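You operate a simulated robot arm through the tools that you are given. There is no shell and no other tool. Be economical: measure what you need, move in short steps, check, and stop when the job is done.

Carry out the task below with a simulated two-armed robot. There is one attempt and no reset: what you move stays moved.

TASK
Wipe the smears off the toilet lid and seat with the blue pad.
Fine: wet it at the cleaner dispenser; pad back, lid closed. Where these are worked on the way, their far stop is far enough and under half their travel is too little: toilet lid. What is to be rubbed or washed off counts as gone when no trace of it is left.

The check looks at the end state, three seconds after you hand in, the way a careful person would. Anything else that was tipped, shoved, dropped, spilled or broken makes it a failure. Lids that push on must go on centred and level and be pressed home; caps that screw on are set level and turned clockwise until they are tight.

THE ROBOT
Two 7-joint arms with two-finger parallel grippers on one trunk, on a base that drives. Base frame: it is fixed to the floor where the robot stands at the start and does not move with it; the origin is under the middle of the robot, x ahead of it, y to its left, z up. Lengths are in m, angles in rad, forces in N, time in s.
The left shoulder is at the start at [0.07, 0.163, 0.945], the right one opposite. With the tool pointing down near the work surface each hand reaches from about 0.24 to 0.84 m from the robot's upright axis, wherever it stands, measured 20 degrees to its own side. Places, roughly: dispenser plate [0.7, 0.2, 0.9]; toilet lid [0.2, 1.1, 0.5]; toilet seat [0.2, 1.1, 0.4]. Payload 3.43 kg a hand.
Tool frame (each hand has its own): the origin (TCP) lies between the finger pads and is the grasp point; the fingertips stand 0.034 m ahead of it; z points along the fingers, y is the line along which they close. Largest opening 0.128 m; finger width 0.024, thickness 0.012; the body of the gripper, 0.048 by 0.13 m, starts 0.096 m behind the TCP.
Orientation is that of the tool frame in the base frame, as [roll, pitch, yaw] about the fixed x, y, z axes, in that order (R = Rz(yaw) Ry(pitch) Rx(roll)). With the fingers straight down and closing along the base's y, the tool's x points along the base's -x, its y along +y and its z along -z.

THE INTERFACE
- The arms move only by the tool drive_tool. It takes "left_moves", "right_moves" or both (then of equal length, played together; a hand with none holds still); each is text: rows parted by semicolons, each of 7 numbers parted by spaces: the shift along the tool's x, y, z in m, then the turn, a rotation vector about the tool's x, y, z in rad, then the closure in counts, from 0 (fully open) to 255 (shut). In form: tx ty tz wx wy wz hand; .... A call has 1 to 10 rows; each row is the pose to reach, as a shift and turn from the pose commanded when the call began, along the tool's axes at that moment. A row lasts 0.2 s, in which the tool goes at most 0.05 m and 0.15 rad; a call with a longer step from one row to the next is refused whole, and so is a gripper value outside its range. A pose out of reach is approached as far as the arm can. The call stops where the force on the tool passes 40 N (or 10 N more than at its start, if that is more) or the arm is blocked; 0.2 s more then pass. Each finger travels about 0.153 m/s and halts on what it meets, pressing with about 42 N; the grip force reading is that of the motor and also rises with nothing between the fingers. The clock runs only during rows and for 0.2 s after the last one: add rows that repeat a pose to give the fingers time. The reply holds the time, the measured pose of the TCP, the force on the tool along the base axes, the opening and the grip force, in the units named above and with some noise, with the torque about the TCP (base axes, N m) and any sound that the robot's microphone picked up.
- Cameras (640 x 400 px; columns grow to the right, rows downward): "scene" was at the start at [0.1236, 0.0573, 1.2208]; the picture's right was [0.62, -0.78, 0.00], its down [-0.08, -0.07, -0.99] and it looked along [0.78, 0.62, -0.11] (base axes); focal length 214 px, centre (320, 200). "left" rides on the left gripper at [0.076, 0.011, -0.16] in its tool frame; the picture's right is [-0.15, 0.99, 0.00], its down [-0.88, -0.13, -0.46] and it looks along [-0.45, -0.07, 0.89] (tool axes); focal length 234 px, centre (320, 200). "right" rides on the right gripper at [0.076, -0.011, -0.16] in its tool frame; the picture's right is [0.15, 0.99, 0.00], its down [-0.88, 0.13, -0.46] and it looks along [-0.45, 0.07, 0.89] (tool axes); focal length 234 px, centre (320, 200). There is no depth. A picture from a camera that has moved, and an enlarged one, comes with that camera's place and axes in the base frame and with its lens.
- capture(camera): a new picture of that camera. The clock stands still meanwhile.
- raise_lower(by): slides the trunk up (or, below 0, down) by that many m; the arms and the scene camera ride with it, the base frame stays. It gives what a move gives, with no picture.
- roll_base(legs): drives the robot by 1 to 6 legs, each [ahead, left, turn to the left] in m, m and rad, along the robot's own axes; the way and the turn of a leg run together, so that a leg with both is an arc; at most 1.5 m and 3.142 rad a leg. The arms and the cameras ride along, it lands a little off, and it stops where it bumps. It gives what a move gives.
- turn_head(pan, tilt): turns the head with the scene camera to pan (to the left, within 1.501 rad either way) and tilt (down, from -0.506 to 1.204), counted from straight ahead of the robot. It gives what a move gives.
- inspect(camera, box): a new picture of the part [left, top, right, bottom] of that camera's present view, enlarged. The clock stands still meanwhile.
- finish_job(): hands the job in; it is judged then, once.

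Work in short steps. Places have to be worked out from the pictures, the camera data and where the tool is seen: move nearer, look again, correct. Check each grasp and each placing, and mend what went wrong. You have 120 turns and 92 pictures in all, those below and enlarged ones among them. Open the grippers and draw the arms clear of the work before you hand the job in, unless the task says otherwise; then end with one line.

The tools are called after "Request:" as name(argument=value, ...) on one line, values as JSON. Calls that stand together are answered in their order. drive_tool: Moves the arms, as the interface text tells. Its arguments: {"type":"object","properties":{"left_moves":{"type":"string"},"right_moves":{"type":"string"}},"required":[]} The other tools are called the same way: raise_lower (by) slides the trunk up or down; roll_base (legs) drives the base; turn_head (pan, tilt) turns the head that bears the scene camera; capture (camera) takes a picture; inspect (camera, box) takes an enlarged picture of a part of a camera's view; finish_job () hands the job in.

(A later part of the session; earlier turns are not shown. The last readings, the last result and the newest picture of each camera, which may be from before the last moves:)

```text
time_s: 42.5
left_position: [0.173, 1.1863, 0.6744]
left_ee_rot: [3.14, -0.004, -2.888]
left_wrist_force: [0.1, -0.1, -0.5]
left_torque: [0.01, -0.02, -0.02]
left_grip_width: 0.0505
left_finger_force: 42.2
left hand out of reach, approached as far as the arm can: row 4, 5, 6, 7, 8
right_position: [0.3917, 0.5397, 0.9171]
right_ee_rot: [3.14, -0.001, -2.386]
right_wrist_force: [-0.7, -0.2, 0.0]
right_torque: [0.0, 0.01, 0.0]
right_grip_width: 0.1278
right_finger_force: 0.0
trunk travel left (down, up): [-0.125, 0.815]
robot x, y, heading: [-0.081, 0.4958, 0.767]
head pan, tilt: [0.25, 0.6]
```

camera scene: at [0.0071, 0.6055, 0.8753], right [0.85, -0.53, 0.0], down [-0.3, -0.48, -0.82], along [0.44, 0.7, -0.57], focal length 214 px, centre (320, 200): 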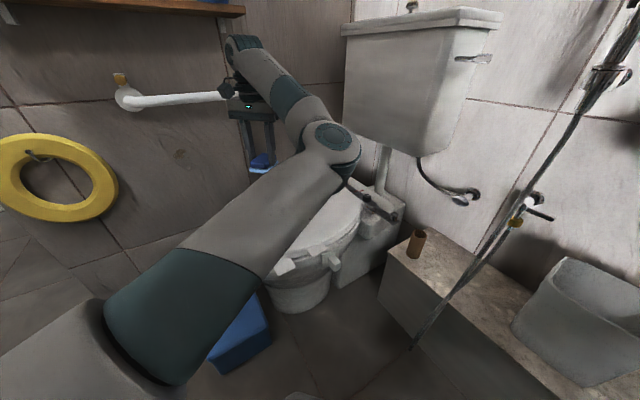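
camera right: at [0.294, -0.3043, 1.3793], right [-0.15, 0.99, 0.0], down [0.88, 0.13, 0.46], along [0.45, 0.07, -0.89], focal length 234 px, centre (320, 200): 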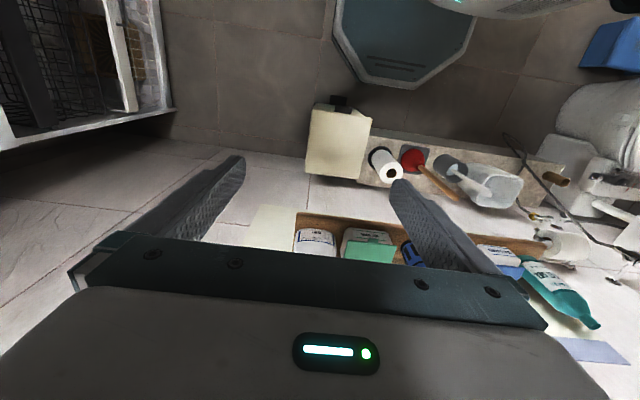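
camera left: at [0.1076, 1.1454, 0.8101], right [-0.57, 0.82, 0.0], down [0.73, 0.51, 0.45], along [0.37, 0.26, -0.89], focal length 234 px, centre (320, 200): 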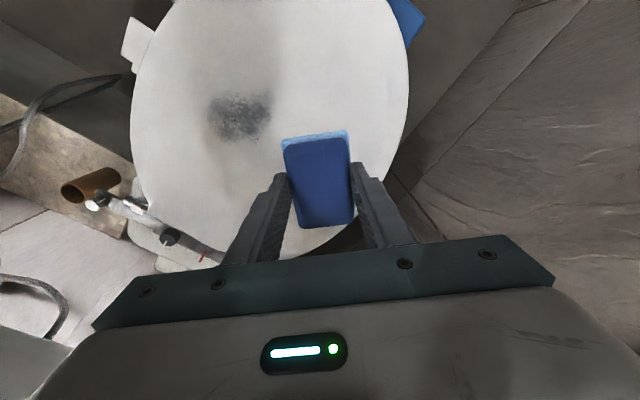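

Yaw isn't the limit; the hand sits too level with the shoulder. I raise the trunk again so that the hand can hang well below the shoulder.

Request:
raise_lower(by=0.28)

Request:
drive_tool(left_moves="-0.015 -0.02 0.035 0 0 -0.1 200;-0.03 -0.04 0.07 0 0 -0.2 200;-0.04 -0.06 0.105 0 0 -0.3 200;-0.04 -0.08 0.14 0 0 -0.3 200;-0.04 -0.1 0.175 0 0 -0.3 200;-0.04 -0.115 0.21 0 0 -0.3 200;-0.04 -0.125 0.25 0 0 -0.3 200;-0.04 -0.125 0.29 0 0 -0.3 200;-0.04 -0.125 0.29 0 0 -0.3 200")

Request:
capture(camera="left")

```text
time_s: 45.3
left_position: [0.1721, 1.187, 0.9533]
left_ee_rot: [3.141, -0.004, -2.888]
left_wrist_force: [0.2, -0.3, 0.5]
left_torque: [0.0, 0.01, 0.03]
left_grip_width: 0.0507
left_finger_force: 41.9
right_position: [0.3931, 0.5402, 1.199]
right_ee_rot: [3.141, 0.001, -2.384]
right_wrist_force: [-0.3, -0.8, -0.5]
right_torque: [0.0, 0.03, 0.0]
right_grip_width: 0.1279
right_finger_force: 0.0
trunk travel left (down, up): [-0.405, 0.535]
robot x, y, heading: [-0.0765, 0.494, 0.758]
head pan, tilt: [0.25, 0.6]
```

```text
time_s: 47.3
left_position: [0.2645, 1.1514, 0.6182]
left_ee_rot: [3.132, -0.001, -2.583]
left_wrist_force: [0.6, -0.7, -1.3]
left_torque: [-0.01, -0.01, -0.02]
left_grip_width: 0.0507
left_finger_force: 42.3
left hand out of reach, approached as far as the arm can: row 1, 2, 3, 4, 5, 6, 7, 8, 9
right_position: [0.3926, 0.5393, 1.1998]
right_ee_rot: [3.14, 0.0, -2.383]
right_wrist_force: [0.9, 0.1, -0.8]
right_torque: [-0.01, -0.02, -0.02]
right_grip_width: 0.1281
right_finger_force: 0.0
trunk travel left (down, up): [-0.405, 0.535]
robot x, y, heading: [-0.0806, 0.4965, 0.758]
head pan, tilt: [0.25, 0.6]
```

```text
57 pictures are left
camera left: at [0.1942, 1.1189, 0.7784], right [-0.4, 0.92, 0.01], down [0.82, 0.35, 0.45], along [0.41, 0.19, -0.89], focal length 234 px, centre (320, 200)
```

left: 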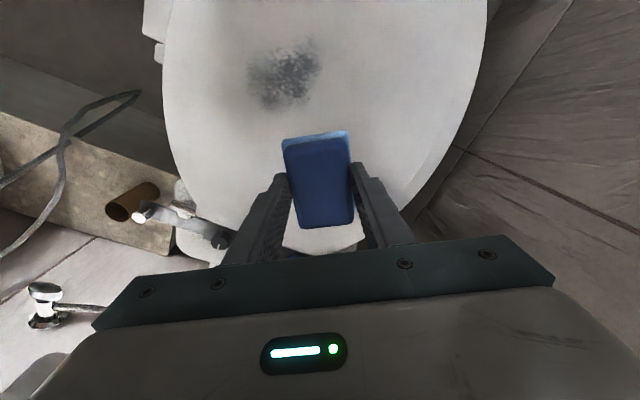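

Better: the hand moved inward and is at z 0.62. I pull it back onto the smear.

Request:
drive_tool(left_moves="0.025 -0.011 0 0 0 0 200;0.05 -0.022 0.01 0 0 0 200;0.075 -0.033 0.02 0 0 0 200;0.099 -0.044 0.02 0 0 0 200;0.099 -0.044 0.02 0 0 0 200")

Request:
capture(camera="left")

Request:
capture(camera="scene")

```text
time_s: 48.7
left_position: [0.2011, 1.157, 0.5659]
left_ee_rot: [3.095, 0.02, -2.534]
left_wrist_force: [0.2, -0.1, -0.7]
left_torque: [0.05, -0.02, 0.0]
left_grip_width: 0.0506
left_finger_force: 42.7
left hand out of reach, approached as far as the arm can: row 1, 2, 3, 4, 5
right_position: [0.3924, 0.5402, 1.199]
right_ee_rot: [3.141, 0.0, -2.383]
right_wrist_force: [0.9, 0.0, -0.8]
right_torque: [0.0, -0.04, 0.01]
right_grip_width: 0.128
right_finger_force: 0.1
trunk travel left (down, up): [-0.405, 0.535]
robot x, y, heading: [-0.0819, 0.4978, 0.753]
head pan, tilt: [0.25, 0.6]
stopped in row 5 (left hand): the arm was blocked; the commanded pose is now the measured one
```

```text
56 pictures are left
camera left: at [0.1336, 1.1147, 0.7253], right [-0.44, 0.89, 0.05], down [0.8, 0.37, 0.47], along [0.4, 0.25, -0.88], focal length 234 px, centre (320, 200)
```

left: 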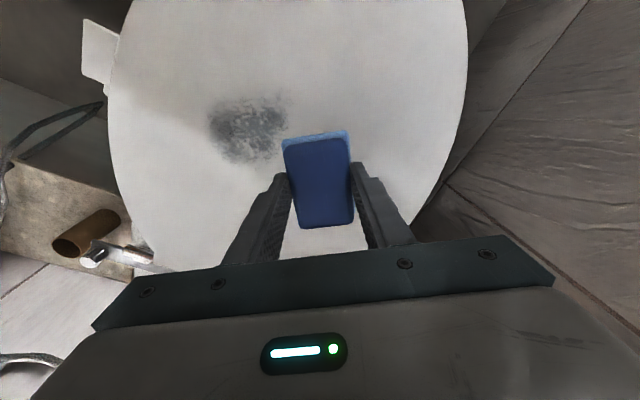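

```text
55 pictures are left
camera scene: at [0.0066, 0.6055, 1.1553], right [0.85, -0.53, 0.0], down [-0.3, -0.48, -0.82], along [0.44, 0.7, -0.57], focal length 214 px, centre (320, 200)
```

scene: 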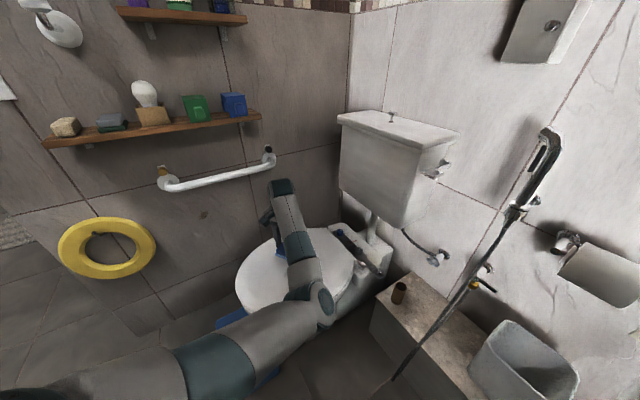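

The arm's inner limit is about 0.7 m out. I lift slightly and roll the base back 0.15 m in y so the smear falls into the comfortable range.

Request:
drive_tool(left_moves="0 0 -0.03 0.025 0.01 0 200;0 0 -0.06 0.045 0.02 0 200")

Request:
roll_base(legs=[[-0.107, -0.113, 0]])

Request:
capture(camera="left")

```text
time_s: 49.3
left_position: [0.2055, 1.1652, 0.6208]
left_ee_rot: [3.141, 0.002, -2.534]
left_wrist_force: [0.0, 0.6, -0.5]
left_torque: [0.03, 0.03, -0.02]
left_grip_width: 0.0508
left_finger_force: 41.5
left hand out of reach, approached as far as the arm can: row 2
right_position: [0.3924, 0.5381, 1.1986]
right_ee_rot: [3.141, 0.0, -2.384]
right_wrist_force: [0.2, -0.9, -0.7]
right_torque: [0.0, 0.03, 0.02]
right_grip_width: 0.128
right_finger_force: 0.0
trunk travel left (down, up): [-0.405, 0.535]
robot x, y, heading: [-0.0772, 0.4963, 0.757]
head pan, tilt: [0.25, 0.6]
```

```text
time_s: 50.7
left_position: [0.2043, 1.0099, 0.6227]
left_ee_rot: [3.14, -0.001, -2.537]
left_wrist_force: [0.1, -0.3, -0.2]
left_torque: [0.02, 0.01, 0.01]
left_grip_width: 0.0508
left_finger_force: 42.1
right_position: [0.3903, 0.3826, 1.1991]
right_ee_rot: [3.14, -0.001, -2.385]
right_wrist_force: [0.1, 0.4, 0.8]
right_torque: [0.08, -0.02, 0.01]
right_grip_width: 0.1279
right_finger_force: 0.0
trunk travel left (down, up): [-0.405, 0.535]
robot x, y, heading: [-0.0801, 0.3413, 0.755]
head pan, tilt: [0.25, 0.6]
```

```text
54 pictures are left
camera left: at [0.1345, 0.9737, 0.7817], right [-0.44, 0.9, 0.0], down [0.8, 0.39, 0.46], along [0.41, 0.2, -0.89], focal length 234 px, centre (320, 200)
```

left: 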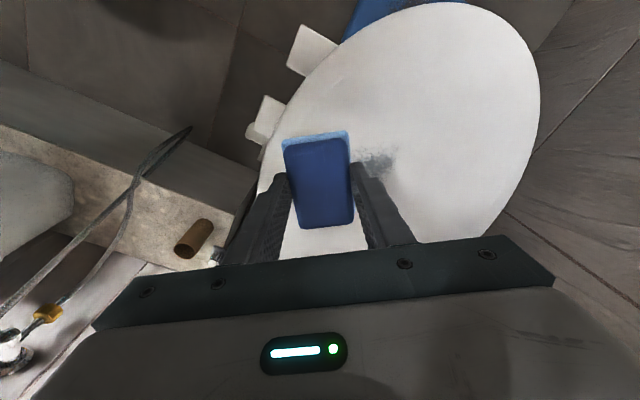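

The smear centre is about (0.195, 1.075). I move over it and lower to just above contact.

Request:
drive_tool(left_moves="-0.015 0.029 0.02 0 0 0 200;-0.029 0.059 0.04 0 0 0 200;-0.029 0.059 0.06 0 0 0 200;-0.029 0.059 0.07 0 0 0 200;-0.029 0.059 0.07 0 0 0 200")

Request:
capture(camera="left")

```text
time_s: 51.9
left_position: [0.1937, 1.0745, 0.5515]
left_ee_rot: [3.141, 0.001, -2.538]
left_wrist_force: [0.0, 0.0, -0.2]
left_torque: [0.01, 0.0, 0.02]
left_grip_width: 0.0505
left_finger_force: 42.1
right_position: [0.3903, 0.3836, 1.1979]
right_ee_rot: [3.139, -0.001, -2.386]
right_wrist_force: [0.4, -0.7, 0.8]
right_torque: [0.01, -0.02, 0.03]
right_grip_width: 0.1281
right_finger_force: 0.0
trunk travel left (down, up): [-0.405, 0.535]
robot x, y, heading: [-0.0791, 0.3419, 0.756]
head pan, tilt: [0.25, 0.6]
```

```text
53 pictures are left
camera left: at [0.1249, 1.0393, 0.7105], right [-0.44, 0.9, 0.0], down [0.8, 0.39, 0.46], along [0.41, 0.2, -0.89], focal length 234 px, centre (320, 200)
```

left: 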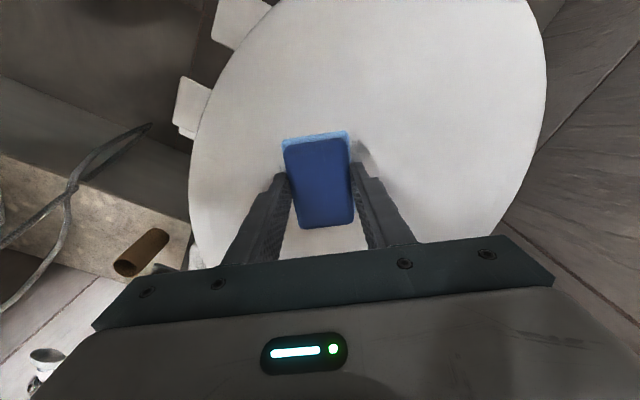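

Precise tracking now. I press down gently and read the force.

Request:
drive_tool(left_moves="0 0 0.004 0 0 0 200;0 0 0.007 0 0 0 200;0 0 0.01 0 0 0 200")

```text
time_s: 52.7
left_position: [0.1941, 1.0748, 0.5401]
left_ee_rot: [3.14, -0.001, -2.537]
left_wrist_force: [-1.1, 0.2, -0.4]
left_torque: [-0.02, -0.03, 0.02]
left_grip_width: 0.0506
left_finger_force: 42.1
right_position: [0.3908, 0.383, 1.1986]
right_ee_rot: [3.14, -0.001, -2.386]
right_wrist_force: [-0.1, 0.5, 0.4]
right_torque: [0.03, 0.02, 0.01]
right_grip_width: 0.1281
right_finger_force: 0.1
trunk travel left (down, up): [-0.405, 0.535]
robot x, y, heading: [-0.0811, 0.3419, 0.756]
head pan, tilt: [0.25, 0.6]
```

No contact yet; I go on in 3 mm steps.

Request:
drive_tool(left_moves="0 0 0.003 0 0 0 200;0 0 0.006 0 0 0 200;0 0 0.009 0 0 0 200;0 0 0.011 0 0 0 200")

```text
time_s: 53.7
left_position: [0.193, 1.0739, 0.5316]
left_ee_rot: [3.138, 0.0, -2.537]
left_wrist_force: [0.7, -0.2, -0.1]
left_torque: [-0.02, 0.01, -0.01]
left_grip_width: 0.0506
left_finger_force: 41.8
right_position: [0.3906, 0.3825, 1.1988]
right_ee_rot: [3.14, 0.0, -2.386]
right_wrist_force: [0.4, 0.2, 0.7]
right_torque: [-0.02, -0.05, -0.03]
right_grip_width: 0.1279
right_finger_force: 0.0
trunk travel left (down, up): [-0.405, 0.535]
robot x, y, heading: [-0.0832, 0.3428, 0.76]
head pan, tilt: [0.25, 0.6]
```

Request:
drive_tool(left_moves="0 0 0.004 0 0 0 200;0 0 0.008 0 0 0 200;0 0 0.012 0 0 0 200;0 0 0.016 0 0 0 200;0 0 0.019 0 0 0 200;0 0 0.022 0 0 0 200")

Request:
capture(camera="left")

```text
time_s: 55.1
left_position: [0.1933, 1.0753, 0.5158]
left_ee_rot: [3.136, 0.009, -2.535]
left_wrist_force: [1.1, 0.6, 36.2]
left_torque: [-0.04, -0.19, 0.0]
left_grip_width: 0.0505
left_finger_force: 43.3
right_position: [0.3886, 0.3789, 1.2016]
right_ee_rot: [3.137, 0.004, -2.387]
right_wrist_force: [-0.4, 0.9, 0.6]
right_torque: [0.01, -0.02, -0.04]
right_grip_width: 0.1281
right_finger_force: 0.1
trunk travel left (down, up): [-0.405, 0.535]
robot x, y, heading: [-0.0832, 0.3364, 0.761]
head pan, tilt: [0.25, 0.6]
```

```text
52 pictures are left
camera left: at [0.1244, 1.0383, 0.6751], right [-0.44, 0.9, 0.01], down [0.8, 0.39, 0.46], along [0.41, 0.21, -0.89], focal length 234 px, centre (320, 200)
```

left: 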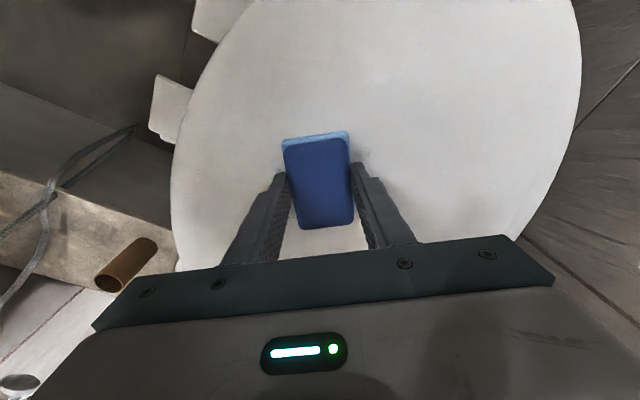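

Contact: lid top is at about z 0.475 and pressing gives 36 N. I ease 3 mm and stroke across the smear.

Request:
drive_tool(left_moves="0 0 -0.003 0 0 0 200;0 0.04 -0.003 0 0 0 200;0 0 -0.003 0 0 0 200;0 -0.04 -0.003 0 0 0 200;-0.03 -0.04 -0.003 0 0 0 200;-0.03 0 -0.003 0 0 0 200;-0.03 0.04 -0.003 0 0 0 200;0 0.04 -0.003 0 0 0 200;0.03 0.04 -0.003 0 0 0 200;0.03 0 -0.003 0 0 0 200")

Request:
drive_tool(left_moves="0 -0.04 0 0 0 0 200;-0.03 -0.04 0 0 0 0 200;-0.03 0 0 0 0 0 200;-0.03 0.05 0 0 0 0 200;-0.06 0.05 0 0 0 0 200;-0.06 0 0 0 0 0 200;-0.06 -0.04 0 0 0 0 200;-0.06 -0.04 -0.04 0 0 0 200;-0.06 -0.08 -0.06 0 0 0 200;-0.06 -0.12 -0.08 0 0 0 200")

Request:
capture(camera="left")

```text
time_s: 56.1
left_position: [0.2077, 1.0552, 0.5148]
left_ee_rot: [-3.124, 0.01, -2.516]
left_wrist_force: [0.6, -6.5, 21.1]
left_torque: [-0.13, 0.67, 0.22]
left_grip_width: 0.0508
left_finger_force: 41.7
right_position: [0.3892, 0.383, 1.1978]
right_ee_rot: [3.141, 0.003, -2.384]
right_wrist_force: [0.1, 0.9, -1.3]
right_torque: [-0.07, 0.01, 0.0]
right_grip_width: 0.1281
right_finger_force: 0.0
trunk travel left (down, up): [-0.405, 0.535]
robot x, y, heading: [-0.0829, 0.3392, 0.757]
head pan, tilt: [0.25, 0.6]
stopped in row 4 (left hand): the force on the tool passed its limit at 88 N (the readings are from after the stop); the commanded pose is now the measured one
```

```text
time_s: 58.3
left_position: [0.3241, 0.9936, 0.5917]
left_ee_rot: [-3.12, 0.005, -2.514]
left_wrist_force: [0.1, -0.4, 0.6]
left_torque: [0.01, 0.0, 0.01]
left_grip_width: 0.0507
left_finger_force: 42.1
right_position: [0.3899, 0.3833, 1.1991]
right_ee_rot: [3.14, -0.001, -2.387]
right_wrist_force: [0.6, -0.2, 0.0]
right_torque: [0.04, 0.0, -0.01]
right_grip_width: 0.1281
right_finger_force: 0.1
trunk travel left (down, up): [-0.405, 0.535]
robot x, y, heading: [-0.0826, 0.34, 0.753]
head pan, tilt: [0.25, 0.6]
```

```text
51 pictures are left
camera left: at [0.252, 0.9588, 0.7514], right [-0.46, 0.89, -0.02], down [0.78, 0.42, 0.46], along [0.42, 0.2, -0.89], focal length 234 px, centre (320, 200)
```

left: 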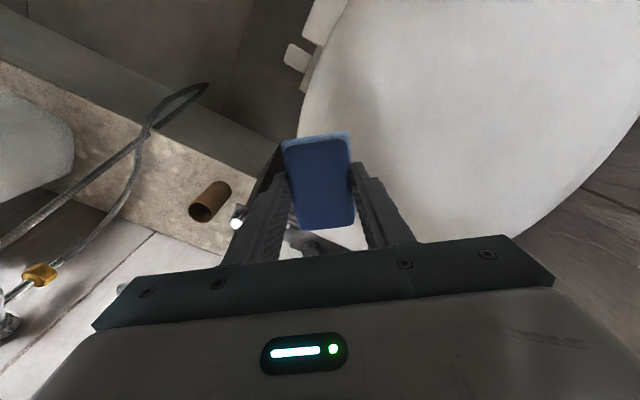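

The lid looks clean; I zoom to verify no trace is left.

Request:
inspect(camera="left", box=[300, 0, 640, 240])

Request:
inspect(camera="scene", box=[180, 180, 440, 360])

```text
1.67 times, centred on (470, 120) of left
camera zoom: at [0.252, 0.9588, 0.7514], right [-0.46, 0.89, -0.02], down [0.78, 0.42, 0.46], along [0.42, 0.2, -0.89], focal length 390 px, centre (70, 333)
```

zoom: 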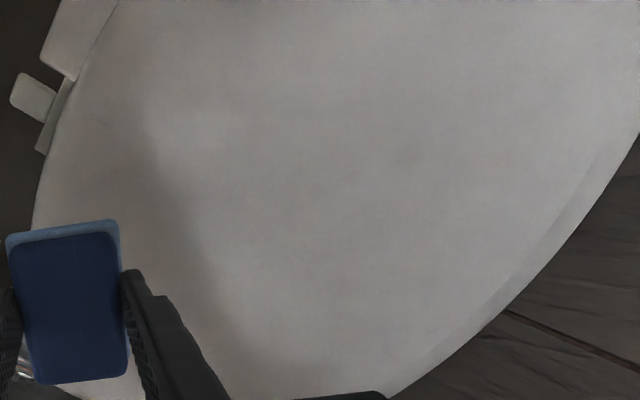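

```text
2.22 times, centred on (310, 270) of scene
camera zoom: at [0.0043, 0.4494, 1.1554], right [0.85, -0.53, 0.0], down [-0.3, -0.48, -0.83], along [0.44, 0.7, -0.56], focal length 477 px, centre (342, 44)
```

zoom: 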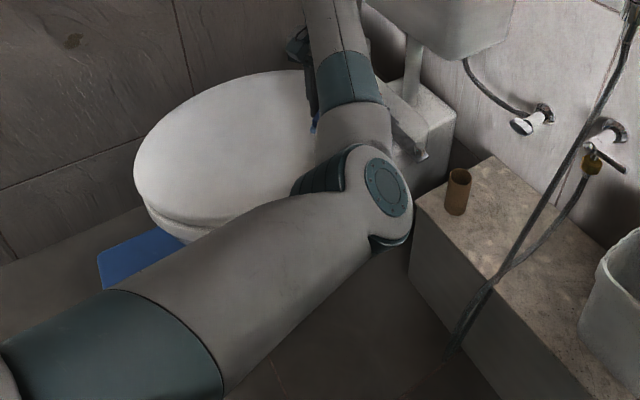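

No trace left on the lid. Now I raise the left hand and swing it away to the left so the lid can be opened with the right hand.

Request:
drive_tool(left_moves="0 0 -0.045 0 0 0 200;0.025 0.025 -0.075 0 0 0 200;0.055 0.05 -0.1 0 0 0 200;0.085 0.078 -0.125 0 0 0 200;0.115 0.106 -0.15 0 0 0 200;0.145 0.134 -0.175 0 0 0 200;0.175 0.162 -0.2 0 0 0 200;0.21 0.19 -0.22 0 0 0 200;0.245 0.22 -0.24 0 0 0 200;0.28 0.25 -0.26 0 0 0 200")

Request:
capture(camera="scene")

```text
refused: row 9 steps farther than a row can; nothing moved
```

```text
48 pictures are left
camera scene: at [0.0043, 0.4494, 1.1554], right [0.85, -0.53, 0.0], down [-0.3, -0.48, -0.83], along [0.44, 0.7, -0.56], focal length 214 px, centre (320, 200)
```

scene: 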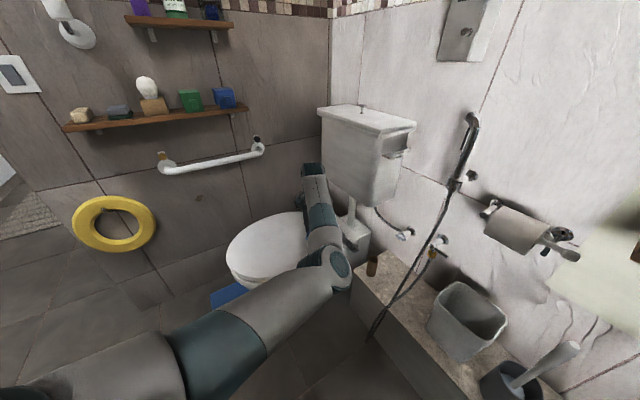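

Row steps were a touch long; I resend with smaller steps.

Request:
drive_tool(left_moves="0 0 -0.045 0 0 0 200;0.025 0.025 -0.075 0 0 0 200;0.055 0.05 -0.1 0 0 0 200;0.085 0.078 -0.125 0 0 0 200;0.115 0.106 -0.15 0 0 0 200;0.145 0.134 -0.175 0 0 0 200;0.175 0.162 -0.2 0 0 0 200;0.205 0.19 -0.22 0 0 0 200;0.235 0.218 -0.24 0 0 0 200;0.265 0.246 -0.26 0 0 0 200")

Request:
capture(camera="scene")

```text
time_s: 60.5
left_position: [-0.042, 1.0426, 0.8454]
left_ee_rot: [-3.12, 0.006, -2.515]
left_wrist_force: [0.1, -0.3, -0.5]
left_torque: [-0.01, -0.02, -0.01]
left_grip_width: 0.0505
left_finger_force: 42.1
left hand out of reach, approached as far as the arm can: row 2, 3, 4, 5, 6
right_position: [0.3889, 0.384, 1.1992]
right_ee_rot: [-3.141, 0.001, -2.386]
right_wrist_force: [0.0, -0.6, 0.7]
right_torque: [0.0, -0.02, 0.0]
right_grip_width: 0.1282
right_finger_force: 0.1
trunk travel left (down, up): [-0.405, 0.535]
robot x, y, heading: [-0.0818, 0.3416, 0.757]
head pan, tilt: [0.25, 0.6]
```

```text
47 pictures are left
camera scene: at [0.0033, 0.4506, 1.1553], right [0.85, -0.53, 0.0], down [-0.3, -0.48, -0.83], along [0.44, 0.7, -0.56], focal length 214 px, centre (320, 200)
```

scene: 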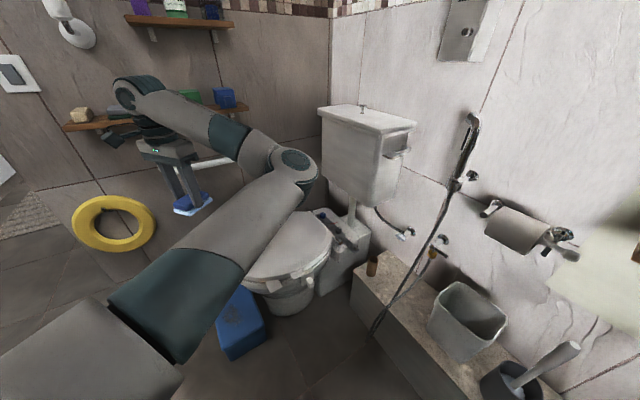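

I tuck the left arm further to the left and up to free the space for the right arm.

Request:
drive_tool(left_moves="0.04 0.009 -0.019 0 0 0 200;0.08 0.018 -0.038 0 0 0 200;0.12 0.027 -0.057 0 0 0 200;0.16 0.036 -0.076 0 0 0 200;0.20 0.045 -0.095 0 0 0 200;0.24 0.054 -0.114 0 0 0 200;0.28 0.063 -0.133 0 0 0 200;0.32 0.071 -0.15 0 0 0 200;0.32 0.071 -0.15 0 0 0 200")

Request:
capture(camera="scene")

Request:
inspect(camera="scene", box=[210, 190, 370, 320])

```text
time_s: 62.5
left_position: [-0.3446, 0.9127, 0.9944]
left_ee_rot: [-3.122, 0.005, -2.514]
left_wrist_force: [-0.3, -2.0, 0.1]
left_torque: [0.02, 0.05, -0.01]
left_grip_width: 0.0503
left_finger_force: 41.8
right_position: [0.3901, 0.3844, 1.1974]
right_ee_rot: [3.14, -0.002, -2.387]
right_wrist_force: [-0.2, 1.0, -0.3]
right_torque: [-0.02, 0.04, 0.02]
right_grip_width: 0.1281
right_finger_force: 0.0
trunk travel left (down, up): [-0.405, 0.535]
robot x, y, heading: [-0.0822, 0.3425, 0.761]
head pan, tilt: [0.25, 0.6]
```

```text
46 pictures are left
camera scene: at [0.0051, 0.4506, 1.1552], right [0.85, -0.53, 0.0], down [-0.3, -0.48, -0.82], along [0.44, 0.7, -0.57], focal length 214 px, centre (320, 200)
```

scene: 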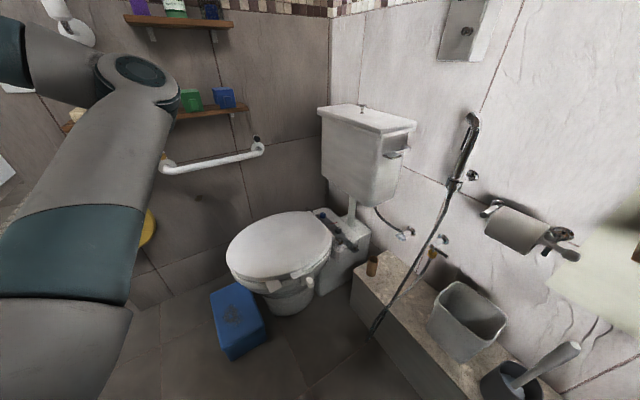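

```text
3.08 times, centred on (290, 255) of scene
camera zoom: at [0.0051, 0.4506, 1.1552], right [0.85, -0.53, 0.0], down [-0.3, -0.48, -0.82], along [0.44, 0.7, -0.57], focal length 660 px, centre (412, 31)
```

zoom: 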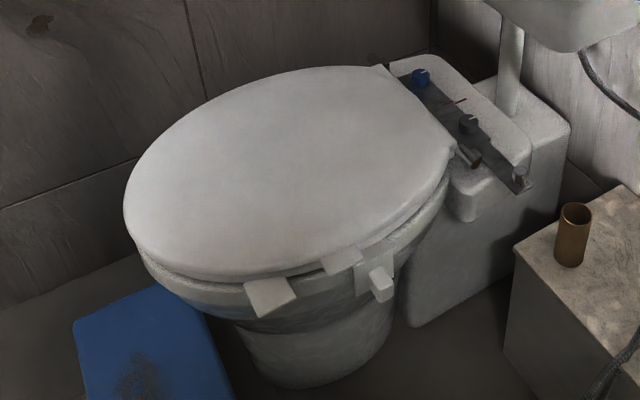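

The tabs are near (0.11, 0.94) and (0.21, 0.93), z≈0.45. For the right arm I turn the robot left to face +y and back off slightly, then view with the right camera.

Request:
roll_base(legs=[[0, 0, 0.81], [-0.06, 0, 0]])

Request:
capture(camera="right")

```text
time_s: 65.6
left_position: [-0.6766, 0.4817, 0.9935]
left_ee_rot: [-3.121, 0.008, -1.706]
left_wrist_force: [-0.1, -0.4, -0.2]
left_torque: [0.06, 0.0, -0.01]
left_grip_width: 0.0509
left_finger_force: 41.6
right_position: [0.2112, 0.651, 1.1997]
right_ee_rot: [3.14, 0.001, -1.574]
right_wrist_force: [-0.4, -0.4, 0.4]
right_torque: [0.06, 0.02, -0.02]
right_grip_width: 0.1279
right_finger_force: 0.1
trunk travel left (down, up): [-0.405, 0.535]
robot x, y, heading: [-0.0818, 0.2813, 1.568]
head pan, tilt: [0.25, 0.6]
```

```text
44 pictures are left
camera right: at [0.222, 0.5731, 1.3594], right [-0.99, -0.14, 0.0], down [-0.13, 0.88, 0.46], along [-0.07, 0.45, -0.89], focal length 234 px, centre (320, 200)
```

right: 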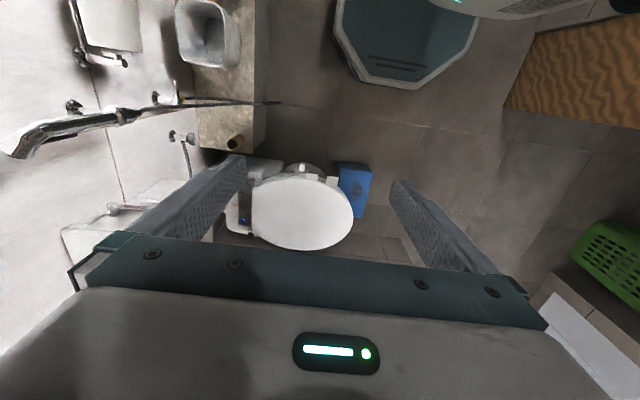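

I lower the right hand toward the tab side of the toilet.

Request:
drive_tool(right_moves="-0.01 0.003 0.045 0 0 0 60;-0.02 0.006 0.09 0 0 0 120;-0.03 0.009 0.135 0 0 0 160;-0.04 0.012 0.18 0 0 0 200;-0.05 0.015 0.225 0 0 0 255;-0.06 0.018 0.27 0 0 0 255;-0.07 0.021 0.315 0 0 0 255;-0.08 0.024 0.36 0 0 0 255;-0.09 0.027 0.405 0 0 0 255;-0.1 0.03 0.45 0 0 0 255")

Request:
capture(camera="right")

Request:
turn_head(pan=-0.3, tilt=0.8)

Request:
capture(camera="scene")

```text
time_s: 67.8
left_position: [-0.6755, 0.4848, 0.9942]
left_ee_rot: [-3.121, 0.006, -1.707]
left_wrist_force: [-0.9, 0.4, -1.0]
left_torque: [-0.05, 0.01, -0.03]
left_grip_width: 0.0506
left_finger_force: 41.8
right_position: [0.1837, 0.7538, 0.7473]
right_ee_rot: [3.14, -0.001, -1.574]
right_wrist_force: [0.5, 1.3, -0.7]
right_torque: [0.0, 0.02, 0.0]
right_grip_width: 0.0
right_finger_force: 32.5
trunk travel left (down, up): [-0.405, 0.535]
robot x, y, heading: [-0.0824, 0.2838, 1.565]
head pan, tilt: [0.25, 0.6]
```

```text
43 pictures are left
camera right: at [0.194, 0.6764, 0.9079], right [-0.99, -0.14, 0.0], down [-0.13, 0.88, 0.46], along [-0.07, 0.45, -0.89], focal length 234 px, centre (320, 200)
```

right: 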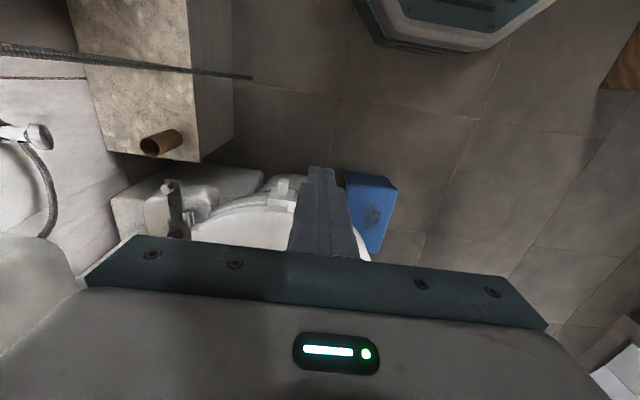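

```text
time_s: 68.7
left_position: [-0.6768, 0.4845, 0.9934]
left_ee_rot: [-3.121, 0.007, -1.705]
left_wrist_force: [-0.1, 0.0, -0.6]
left_torque: [0.0, -0.01, 0.0]
left_grip_width: 0.0505
left_finger_force: 42.1
right_position: [0.1839, 0.7537, 0.749]
right_ee_rot: [3.14, 0.0, -1.574]
right_wrist_force: [0.3, -0.2, 0.0]
right_torque: [-0.02, 0.02, -0.02]
right_grip_width: 0.0
right_finger_force: 32.9
trunk travel left (down, up): [-0.405, 0.535]
robot x, y, heading: [-0.0819, 0.2822, 1.568]
head pan, tilt: [-0.3, 0.799]
```

```text
42 pictures are left
camera scene: at [-0.0557, 0.409, 1.1385], right [0.95, -0.3, 0.0], down [-0.21, -0.68, -0.7], along [0.21, 0.67, -0.72], focal length 214 px, centre (320, 200)
```

scene: 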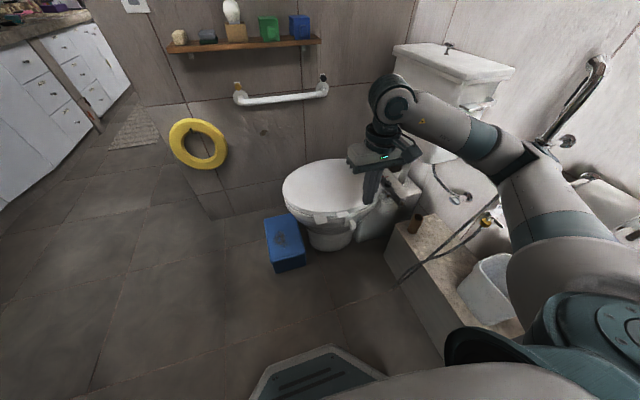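

I zoom the scene camera on the tabs.

Request:
inspect(camera="scene", box=[275, 170, 403, 250])

Request:
inspect(camera="right", box=[140, 140, 396, 300])

```text
5.00 times, centred on (339, 210) of scene
camera zoom: at [-0.0557, 0.409, 1.1385], right [0.95, -0.3, 0.0], down [-0.21, -0.68, -0.7], along [0.21, 0.67, -0.72], focal length 1072 px, centre (225, 150)
```

zoom: 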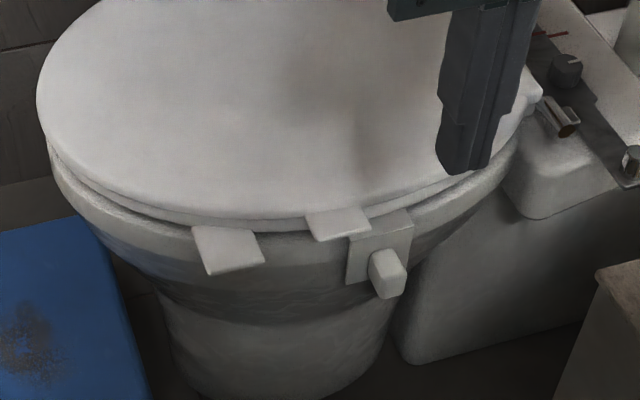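

```text
2.50 times, centred on (268, 220) of right
camera zoom: at [0.1936, 0.6761, 0.9089], right [-0.99, -0.14, 0.0], down [-0.13, 0.88, 0.46], along [-0.07, 0.45, -0.89], focal length 585 px, centre (450, 150)
```

zoom: 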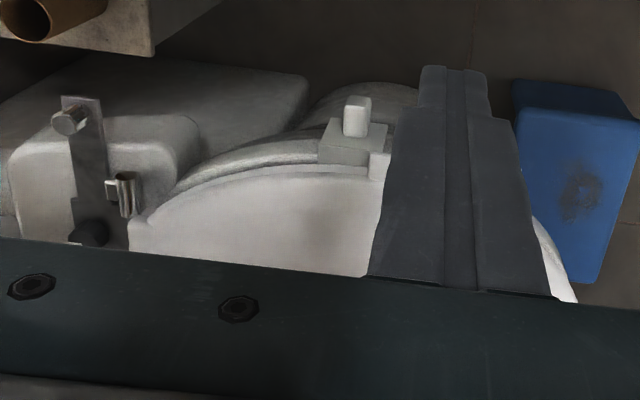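

The upper tab (x≈0.18–0.23, y≈0.93, z≈0.46) belongs to the lid, the lower front one to the seat. I'll pinch the lid tab with the gripper pointing horizontally (+y) and roll with the lid; first I tip the right hand forward.

Request:
drive_tool(right_moves="0 0 0 0 -0.145 0 255;0 0 0 0 -0.29 0 255;0 0 0 0 -0.435 0 255;0 0 0 0 -0.58 0 255;0 0 0 0 -0.725 0 255;0 0 0 0 -0.87 0 200;0 0 0 0 -1.015 0 180;0 0 0 0 -1.16 0 160;0 0 0 0 -1.305 0 150;0 0 0 0 -1.45 0 150")

Request:
capture(camera="scene")

```text
time_s: 71.1
left_position: [-0.6753, 0.4833, 0.9947]
left_ee_rot: [-3.123, 0.007, -1.704]
left_wrist_force: [-0.1, -0.1, -1.2]
left_torque: [0.02, 0.0, 0.02]
left_grip_width: 0.0506
left_finger_force: 42.3
right_position: [0.121, 0.8652, 0.7752]
right_ee_rot: [2.924, 1.316, -1.482]
right_wrist_force: [-0.3, 0.0, 0.1]
right_torque: [-0.01, -0.02, -0.02]
right_grip_width: 0.0526
right_finger_force: 0.0
right hand out of reach, approached as far as the arm can: row 3, 4, 5, 6, 7, 8, 9, 10
trunk travel left (down, up): [-0.405, 0.535]
robot x, y, heading: [-0.0786, 0.2814, 1.573]
head pan, tilt: [-0.3, 0.799]
stopped in row 10 (right hand): the arm was blocked; the commanded pose is now the measured one
```

```text
39 pictures are left
camera scene: at [-0.0554, 0.4084, 1.1387], right [0.95, -0.3, 0.0], down [-0.21, -0.68, -0.7], along [0.21, 0.67, -0.72], focal length 214 px, centre (320, 200)
```

scene: 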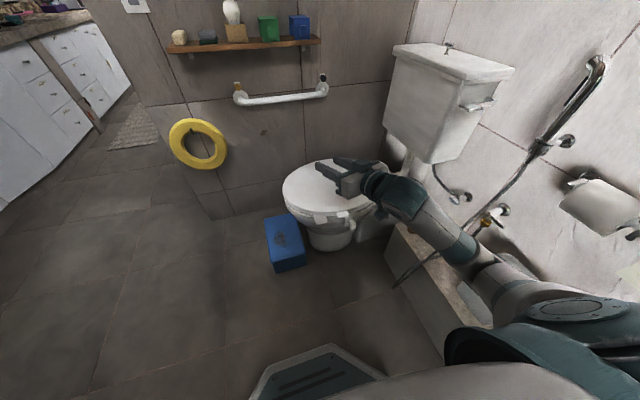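

The hand is nearly horizontal now, at (0.12, 0.87, 0.78). To keep the right elbow away from the ledge I shift the base 0.1 m left, lower the trunk 0.2 m, and look.

Request:
roll_base(legs=[[0, 0.1, 0]])

Request:
raise_lower(by=-0.2)

Request:
drive_tool(right_moves="0 -0.04 0 0 0 0 255;0 -0.08 0 0 0 0 255;0.02 -0.12 0 0 0 0 255;0.04 -0.15 -0.01 0 0 0 255;0.06 -0.17 -0.02 0 0 0 255;0.08 -0.17 -0.02 0 0 0 255")

Request:
capture(camera="scene")

```text
time_s: 72.3
left_position: [-0.777, 0.4826, 0.9924]
left_ee_rot: [-3.121, 0.008, -1.703]
left_wrist_force: [-0.9, -0.6, -0.6]
left_torque: [0.0, -0.03, -0.02]
left_grip_width: 0.0507
left_finger_force: 41.8
right_position: [0.0211, 0.8671, 0.7732]
right_ee_rot: [2.927, 1.315, -1.476]
right_wrist_force: [-0.1, -1.0, 0.0]
right_torque: [0.01, 0.01, -0.07]
right_grip_width: 0.0528
right_finger_force: 0.0
trunk travel left (down, up): [-0.405, 0.535]
robot x, y, heading: [-0.1814, 0.2808, 1.567]
head pan, tilt: [-0.3, 0.799]
```

```text
time_s: 73.2
left_position: [-0.7747, 0.4843, 0.9443]
left_ee_rot: [-3.13, 0.004, -1.705]
left_wrist_force: [4.5, 1.1, 15.3]
left_torque: [0.05, 0.11, -0.02]
left_grip_width: 0.0507
left_finger_force: 42.0
right_position: [0.0219, 0.8652, 0.7206]
right_ee_rot: [2.92, 1.315, -1.489]
right_wrist_force: [0.1, -0.2, 0.2]
right_torque: [-0.03, 0.02, -0.04]
right_grip_width: 0.0527
right_finger_force: 0.0
trunk travel left (down, up): [-0.353, 0.587]
robot x, y, heading: [-0.1829, 0.2818, 1.568]
head pan, tilt: [-0.3, 0.799]
stopped: the force on the tool passed its limit at 70 N (the readings are from after the stop); the commanded pose is now the measured one
```

```text
time_s: 74.5
left_position: [-0.7754, 0.4832, 0.9456]
left_ee_rot: [-3.13, 0.003, -1.705]
left_wrist_force: [0.2, 1.3, 16.8]
left_torque: [0.2, 0.36, -0.02]
left_grip_width: 0.0509
left_finger_force: 42.3
right_position: [0.1926, 0.8777, 0.6401]
right_ee_rot: [2.919, 1.316, -1.486]
right_wrist_force: [-0.4, 0.2, 0.0]
right_torque: [-0.01, 0.01, -0.01]
right_grip_width: 0.0001
right_finger_force: 32.7
trunk travel left (down, up): [-0.353, 0.587]
robot x, y, heading: [-0.1832, 0.2808, 1.572]
head pan, tilt: [-0.3, 0.799]
```

```text
38 pictures are left
camera scene: at [-0.1544, 0.409, 1.0862], right [0.95, -0.3, 0.0], down [-0.21, -0.68, -0.7], along [0.21, 0.67, -0.72], focal length 214 px, centre (320, 200)
```

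scene: 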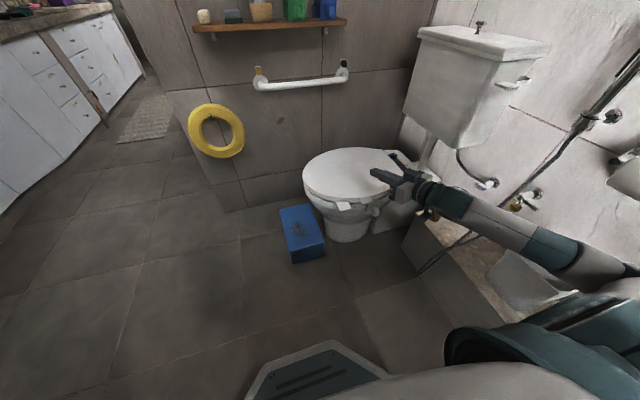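

The left pad touched something below it on the far left. I raise the left hand at once and look at what it was.

Request:
drive_tool(left_moves="0 0 -0.03 0 0 0 200;0 0 -0.07 0 0 0 200;0 0 -0.1 0 0 0 200")

Request:
capture(camera="left")

Request:
turn_head(pan=1.4, tilt=0.6)

Request:
capture(camera="scene")

```text
time_s: 75.3
left_position: [-0.7768, 0.4848, 1.0442]
left_ee_rot: [-3.127, 0.005, -1.704]
left_wrist_force: [0.2, 0.8, 0.9]
left_torque: [-0.01, 0.02, 0.01]
left_grip_width: 0.0503
left_finger_force: 42.0
right_position: [0.1914, 0.8777, 0.6407]
right_ee_rot: [2.921, 1.314, -1.484]
right_wrist_force: [0.1, 0.2, -0.5]
right_torque: [0.02, 0.0, 0.0]
right_grip_width: 0.0
right_finger_force: 33.2
trunk travel left (down, up): [-0.353, 0.587]
robot x, y, heading: [-0.1823, 0.28, 1.566]
head pan, tilt: [-0.3, 0.799]
```

```text
37 pictures are left
camera left: at [-0.8008, 0.4095, 1.2037], right [-0.96, 0.28, -0.01], down [0.24, 0.85, 0.46], along [0.14, 0.44, -0.89], focal length 234 px, centre (320, 200)
```

left: 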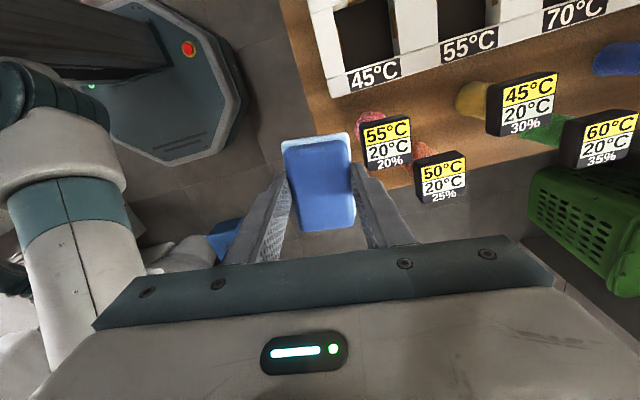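

```text
time_s: 77.1
left_position: [-0.7776, 0.486, 1.044]
left_ee_rot: [-3.127, 0.003, -1.704]
left_wrist_force: [-0.6, 0.2, -0.3]
left_torque: [-0.04, 0.0, 0.02]
left_grip_width: 0.0506
left_finger_force: 42.0
right_position: [0.1917, 0.8773, 0.6399]
right_ee_rot: [2.925, 1.312, -1.482]
right_wrist_force: [0.7, 0.2, 1.1]
right_torque: [0.0, -0.01, 0.01]
right_grip_width: 0.0
right_finger_force: 33.3
trunk travel left (down, up): [-0.353, 0.587]
robot x, y, heading: [-0.18, 0.2799, 1.571]
head pan, tilt: [1.4, 0.6]
```

```text
36 pictures are left
camera scene: at [-0.2667, 0.3475, 1.103], right [0.17, 0.98, 0.0], down [0.56, -0.1, -0.83], along [-0.81, 0.14, -0.57], focal length 214 px, centre (320, 200)
```

scene: 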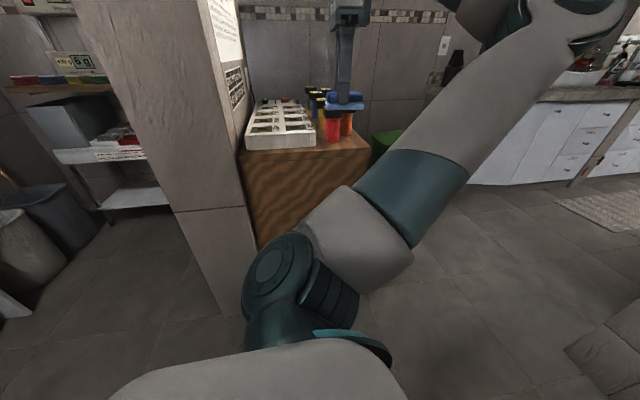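

There is a wooden stand with labelled coloured bottles there. I zoom in to check they're all standing.

Request:
inspect(camera="scene", box=[230, 70, 390, 170])

Request:
inspect(camera="left", box=[300, 0, 640, 220])

```text
4.00 times, centred on (310, 120) of scene
camera zoom: at [-0.2667, 0.3475, 1.103], right [0.17, 0.98, 0.0], down [0.56, -0.1, -0.83], along [-0.81, 0.14, -0.57], focal length 858 px, centre (360, 520)
```

zoom: 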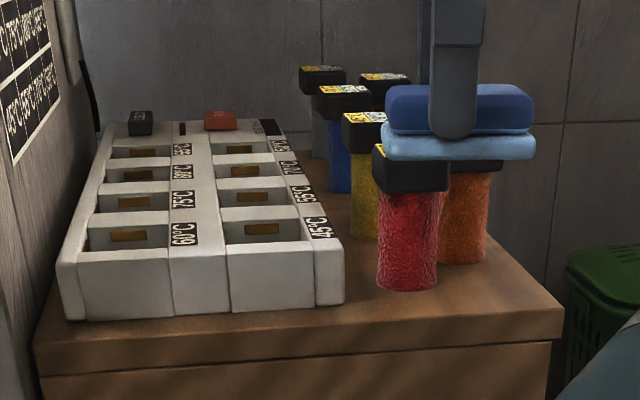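

```text
1.82 times, centred on (470, 110) of left
camera zoom: at [-0.8015, 0.4101, 1.2031], right [-0.96, 0.28, -0.01], down [0.24, 0.85, 0.46], along [0.14, 0.44, -0.89], focal length 426 px, centre (47, 364)
```

zoom: 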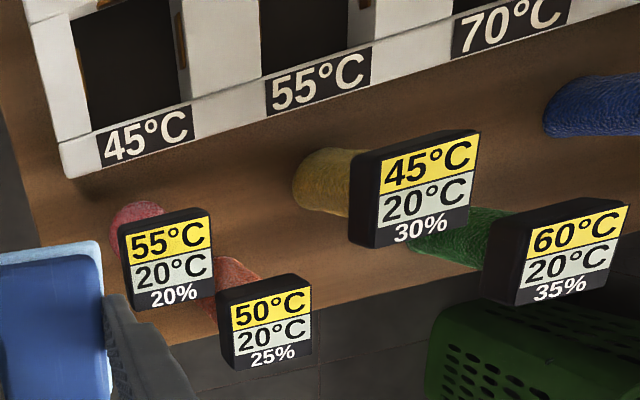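

All bottles stand. I move the left hand away from there, forward and inward.

Request:
drive_tool(left_moves="-0.02 0 -0.04 0 0 0 200;-0.06 -0.02 -0.05 0 0 0 200;-0.10 -0.04 -0.05 0 0 0 200;-0.14 -0.06 -0.05 0 0 0 200;-0.18 -0.08 -0.05 0 0 0 200;-0.21 -0.11 -0.05 0 0 0 200;-0.24 -0.14 -0.05 0 0 0 200;-0.26 -0.17 -0.05 0 0 0 200;-0.28 -0.2 -0.05 0 0 0 200")

Request:
turn_head(pan=-0.4, tilt=0.75)

Request:
inspect(camera="scene", box=[240, 130, 464, 270])

Request:
capture(camera="right")

```text
time_s: 79.3
left_position: [-0.5861, 0.7342, 1.0693]
left_ee_rot: [-3.076, -0.053, -1.646]
left_wrist_force: [0.5, 0.0, 0.4]
left_torque: [-0.01, 0.01, 0.0]
left_grip_width: 0.0504
left_finger_force: 42.0
left hand out of reach, approached as far as the arm can: row 9
right_position: [0.192, 0.8781, 0.6403]
right_ee_rot: [2.925, 1.315, -1.48]
right_wrist_force: [0.1, -0.2, -0.8]
right_torque: [-0.02, 0.0, -0.01]
right_grip_width: 0.0002
right_finger_force: 32.4
trunk travel left (down, up): [-0.353, 0.587]
robot x, y, heading: [-0.1796, 0.2795, 1.568]
head pan, tilt: [1.4, 0.6]
stopped in row 9 (left hand): the arm was blocked; the commanded pose is now the measured one
```

```text
time_s: 81.1
left_position: [-0.5858, 0.735, 1.069]
left_ee_rot: [-3.074, -0.05, -1.646]
left_wrist_force: [-0.3, -0.6, -0.3]
left_torque: [0.0, 0.01, 0.02]
left_grip_width: 0.0505
left_finger_force: 42.2
right_position: [0.1913, 0.8781, 0.6388]
right_ee_rot: [2.923, 1.315, -1.484]
right_wrist_force: [-0.3, 0.3, 0.3]
right_torque: [-0.02, 0.01, -0.01]
right_grip_width: 0.0
right_finger_force: 33.2
trunk travel left (down, up): [-0.353, 0.587]
robot x, y, heading: [-0.1808, 0.2794, 1.571]
head pan, tilt: [-0.4, 0.75]
```

```text
2.86 times, centred on (352, 200) of scene
camera zoom: at [-0.1474, 0.4088, 1.0901], right [0.92, -0.39, 0.0], down [-0.27, -0.63, -0.73], along [0.29, 0.67, -0.68], focal length 613 px, centre (229, 200)
```

zoom: 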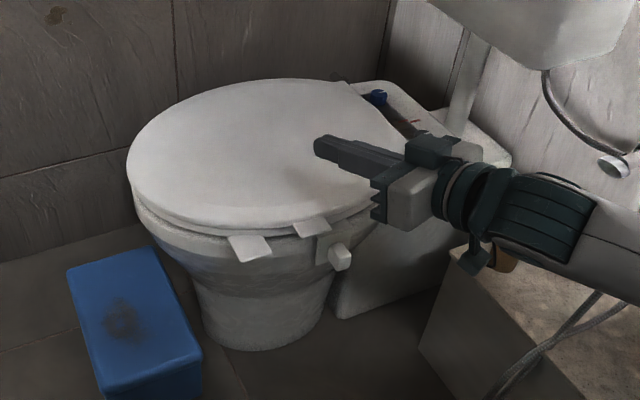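

```text
32 pictures are left
camera right: at [0.2504, 0.7131, 0.6064], right [-0.94, -0.33, -0.09], down [-0.01, -0.24, 0.97], along [-0.34, 0.91, 0.22], focal length 234 px, centre (320, 200)
```

right: 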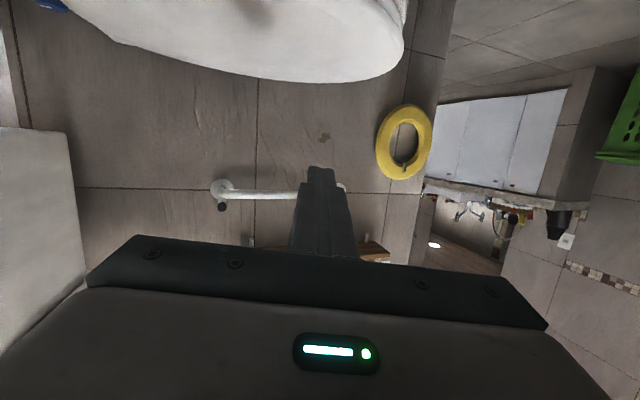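

The hand points slightly down and left. I straighten it toward +y and lower it in front of the tab (y≈0.84, z≈0.50).

Request:
drive_tool(right_moves="0.03 0 0 0.06 -0.05 0 255;0.06 -0.001 0 0.12 -0.1 0 255;0.09 -0.001 -0.001 0.18 -0.15 0 255;0.12 -0.002 -0.002 0.24 -0.2 0 255;0.144 -0.002 -0.0025 0.3 -0.25 0 255;0.144 -0.002 -0.0025 0.3 -0.25 0 255")

Request:
inspect(camera="scene", box=[270, 150, 430, 250])

```text
time_s: 82.5
left_position: [-0.5873, 0.7337, 1.0688]
left_ee_rot: [-3.076, -0.051, -1.646]
left_wrist_force: [-0.2, -1.0, -1.2]
left_torque: [0.03, 0.01, -0.02]
left_grip_width: 0.0506
left_finger_force: 41.8
right_position: [0.2126, 0.8405, 0.5039]
right_ee_rot: [1.997, 1.545, -2.703]
right_wrist_force: [1.0, 0.1, -0.9]
right_torque: [-0.02, 0.02, 0.01]
right_grip_width: 0.0001
right_finger_force: 33.2
right hand out of reach, approached as far as the arm can: row 5, 6
trunk travel left (down, up): [-0.353, 0.587]
robot x, y, heading: [-0.1815, 0.2863, 1.567]
head pan, tilt: [-0.4, 0.75]
```

```text
4.00 times, centred on (350, 200) of scene
camera zoom: at [-0.1476, 0.4088, 1.0901], right [0.92, -0.39, 0.0], down [-0.27, -0.63, -0.73], along [0.29, 0.67, -0.68], focal length 858 px, centre (200, 200)
```

zoom: 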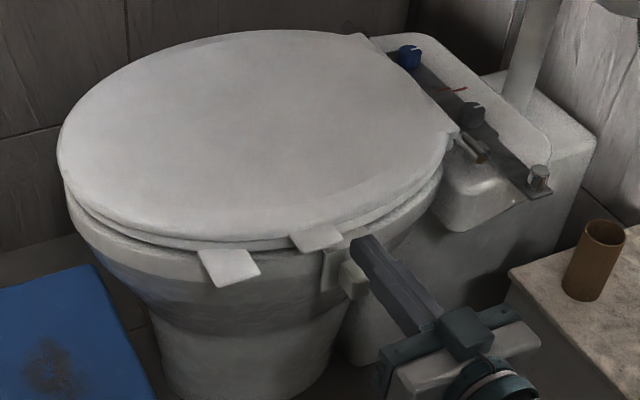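

The hand now points exactly +y. I shift to x≈0.187, lower to z≈0.425 below the tab, then look before going under.

Request:
drive_tool(right_moves="0.02 0.013 0 0 0 0 255;0.04 0.026 0 0 0 0 255;0.06 0.026 0 0 0 0 255;0.079 0.026 0 0 0 0 255;0.079 0.026 0.02 0 0 0 255;0.079 0.026 0.02 0 0 0 255")

Request:
inspect(camera="scene", box=[290, 180, 386, 240])

Request:
capture(camera="right")

```text
time_s: 83.9
left_position: [-0.5852, 0.7327, 1.0703]
left_ee_rot: [-3.075, -0.051, -1.644]
left_wrist_force: [-0.8, 0.8, -1.2]
left_torque: [0.02, 0.0, 0.01]
left_grip_width: 0.0505
left_finger_force: 42.5
right_position: [0.2148, 0.8596, 0.4323]
right_ee_rot: [1.895, 1.531, -2.791]
right_wrist_force: [-0.4, 0.1, -0.2]
right_torque: [0.02, 0.03, 0.0]
right_grip_width: 0.0
right_finger_force: 32.7
right hand out of reach, approached as far as the arm can: row 1, 2, 3, 4, 5, 6
trunk travel left (down, up): [-0.353, 0.587]
robot x, y, heading: [-0.1798, 0.2808, 1.574]
head pan, tilt: [-0.4, 0.75]
```

```text
6.67 times, centred on (338, 210) of scene
camera zoom: at [-0.1473, 0.4086, 1.0901], right [0.92, -0.39, 0.0], down [-0.27, -0.63, -0.73], along [0.29, 0.67, -0.68], focal length 1430 px, centre (200, 133)
```

zoom: 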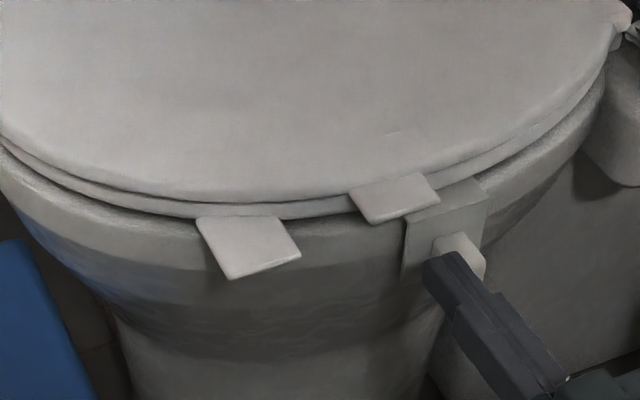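

```text
29 pictures are left
camera right: at [0.2266, 0.6978, 0.3584], right [-0.99, -0.03, -0.11], down [-0.09, -0.45, 0.89], along [-0.07, 0.89, 0.44], focal length 234 px, centre (320, 200)
```

right: 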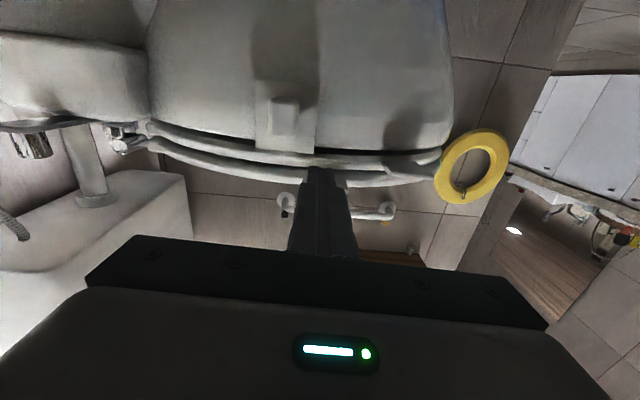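

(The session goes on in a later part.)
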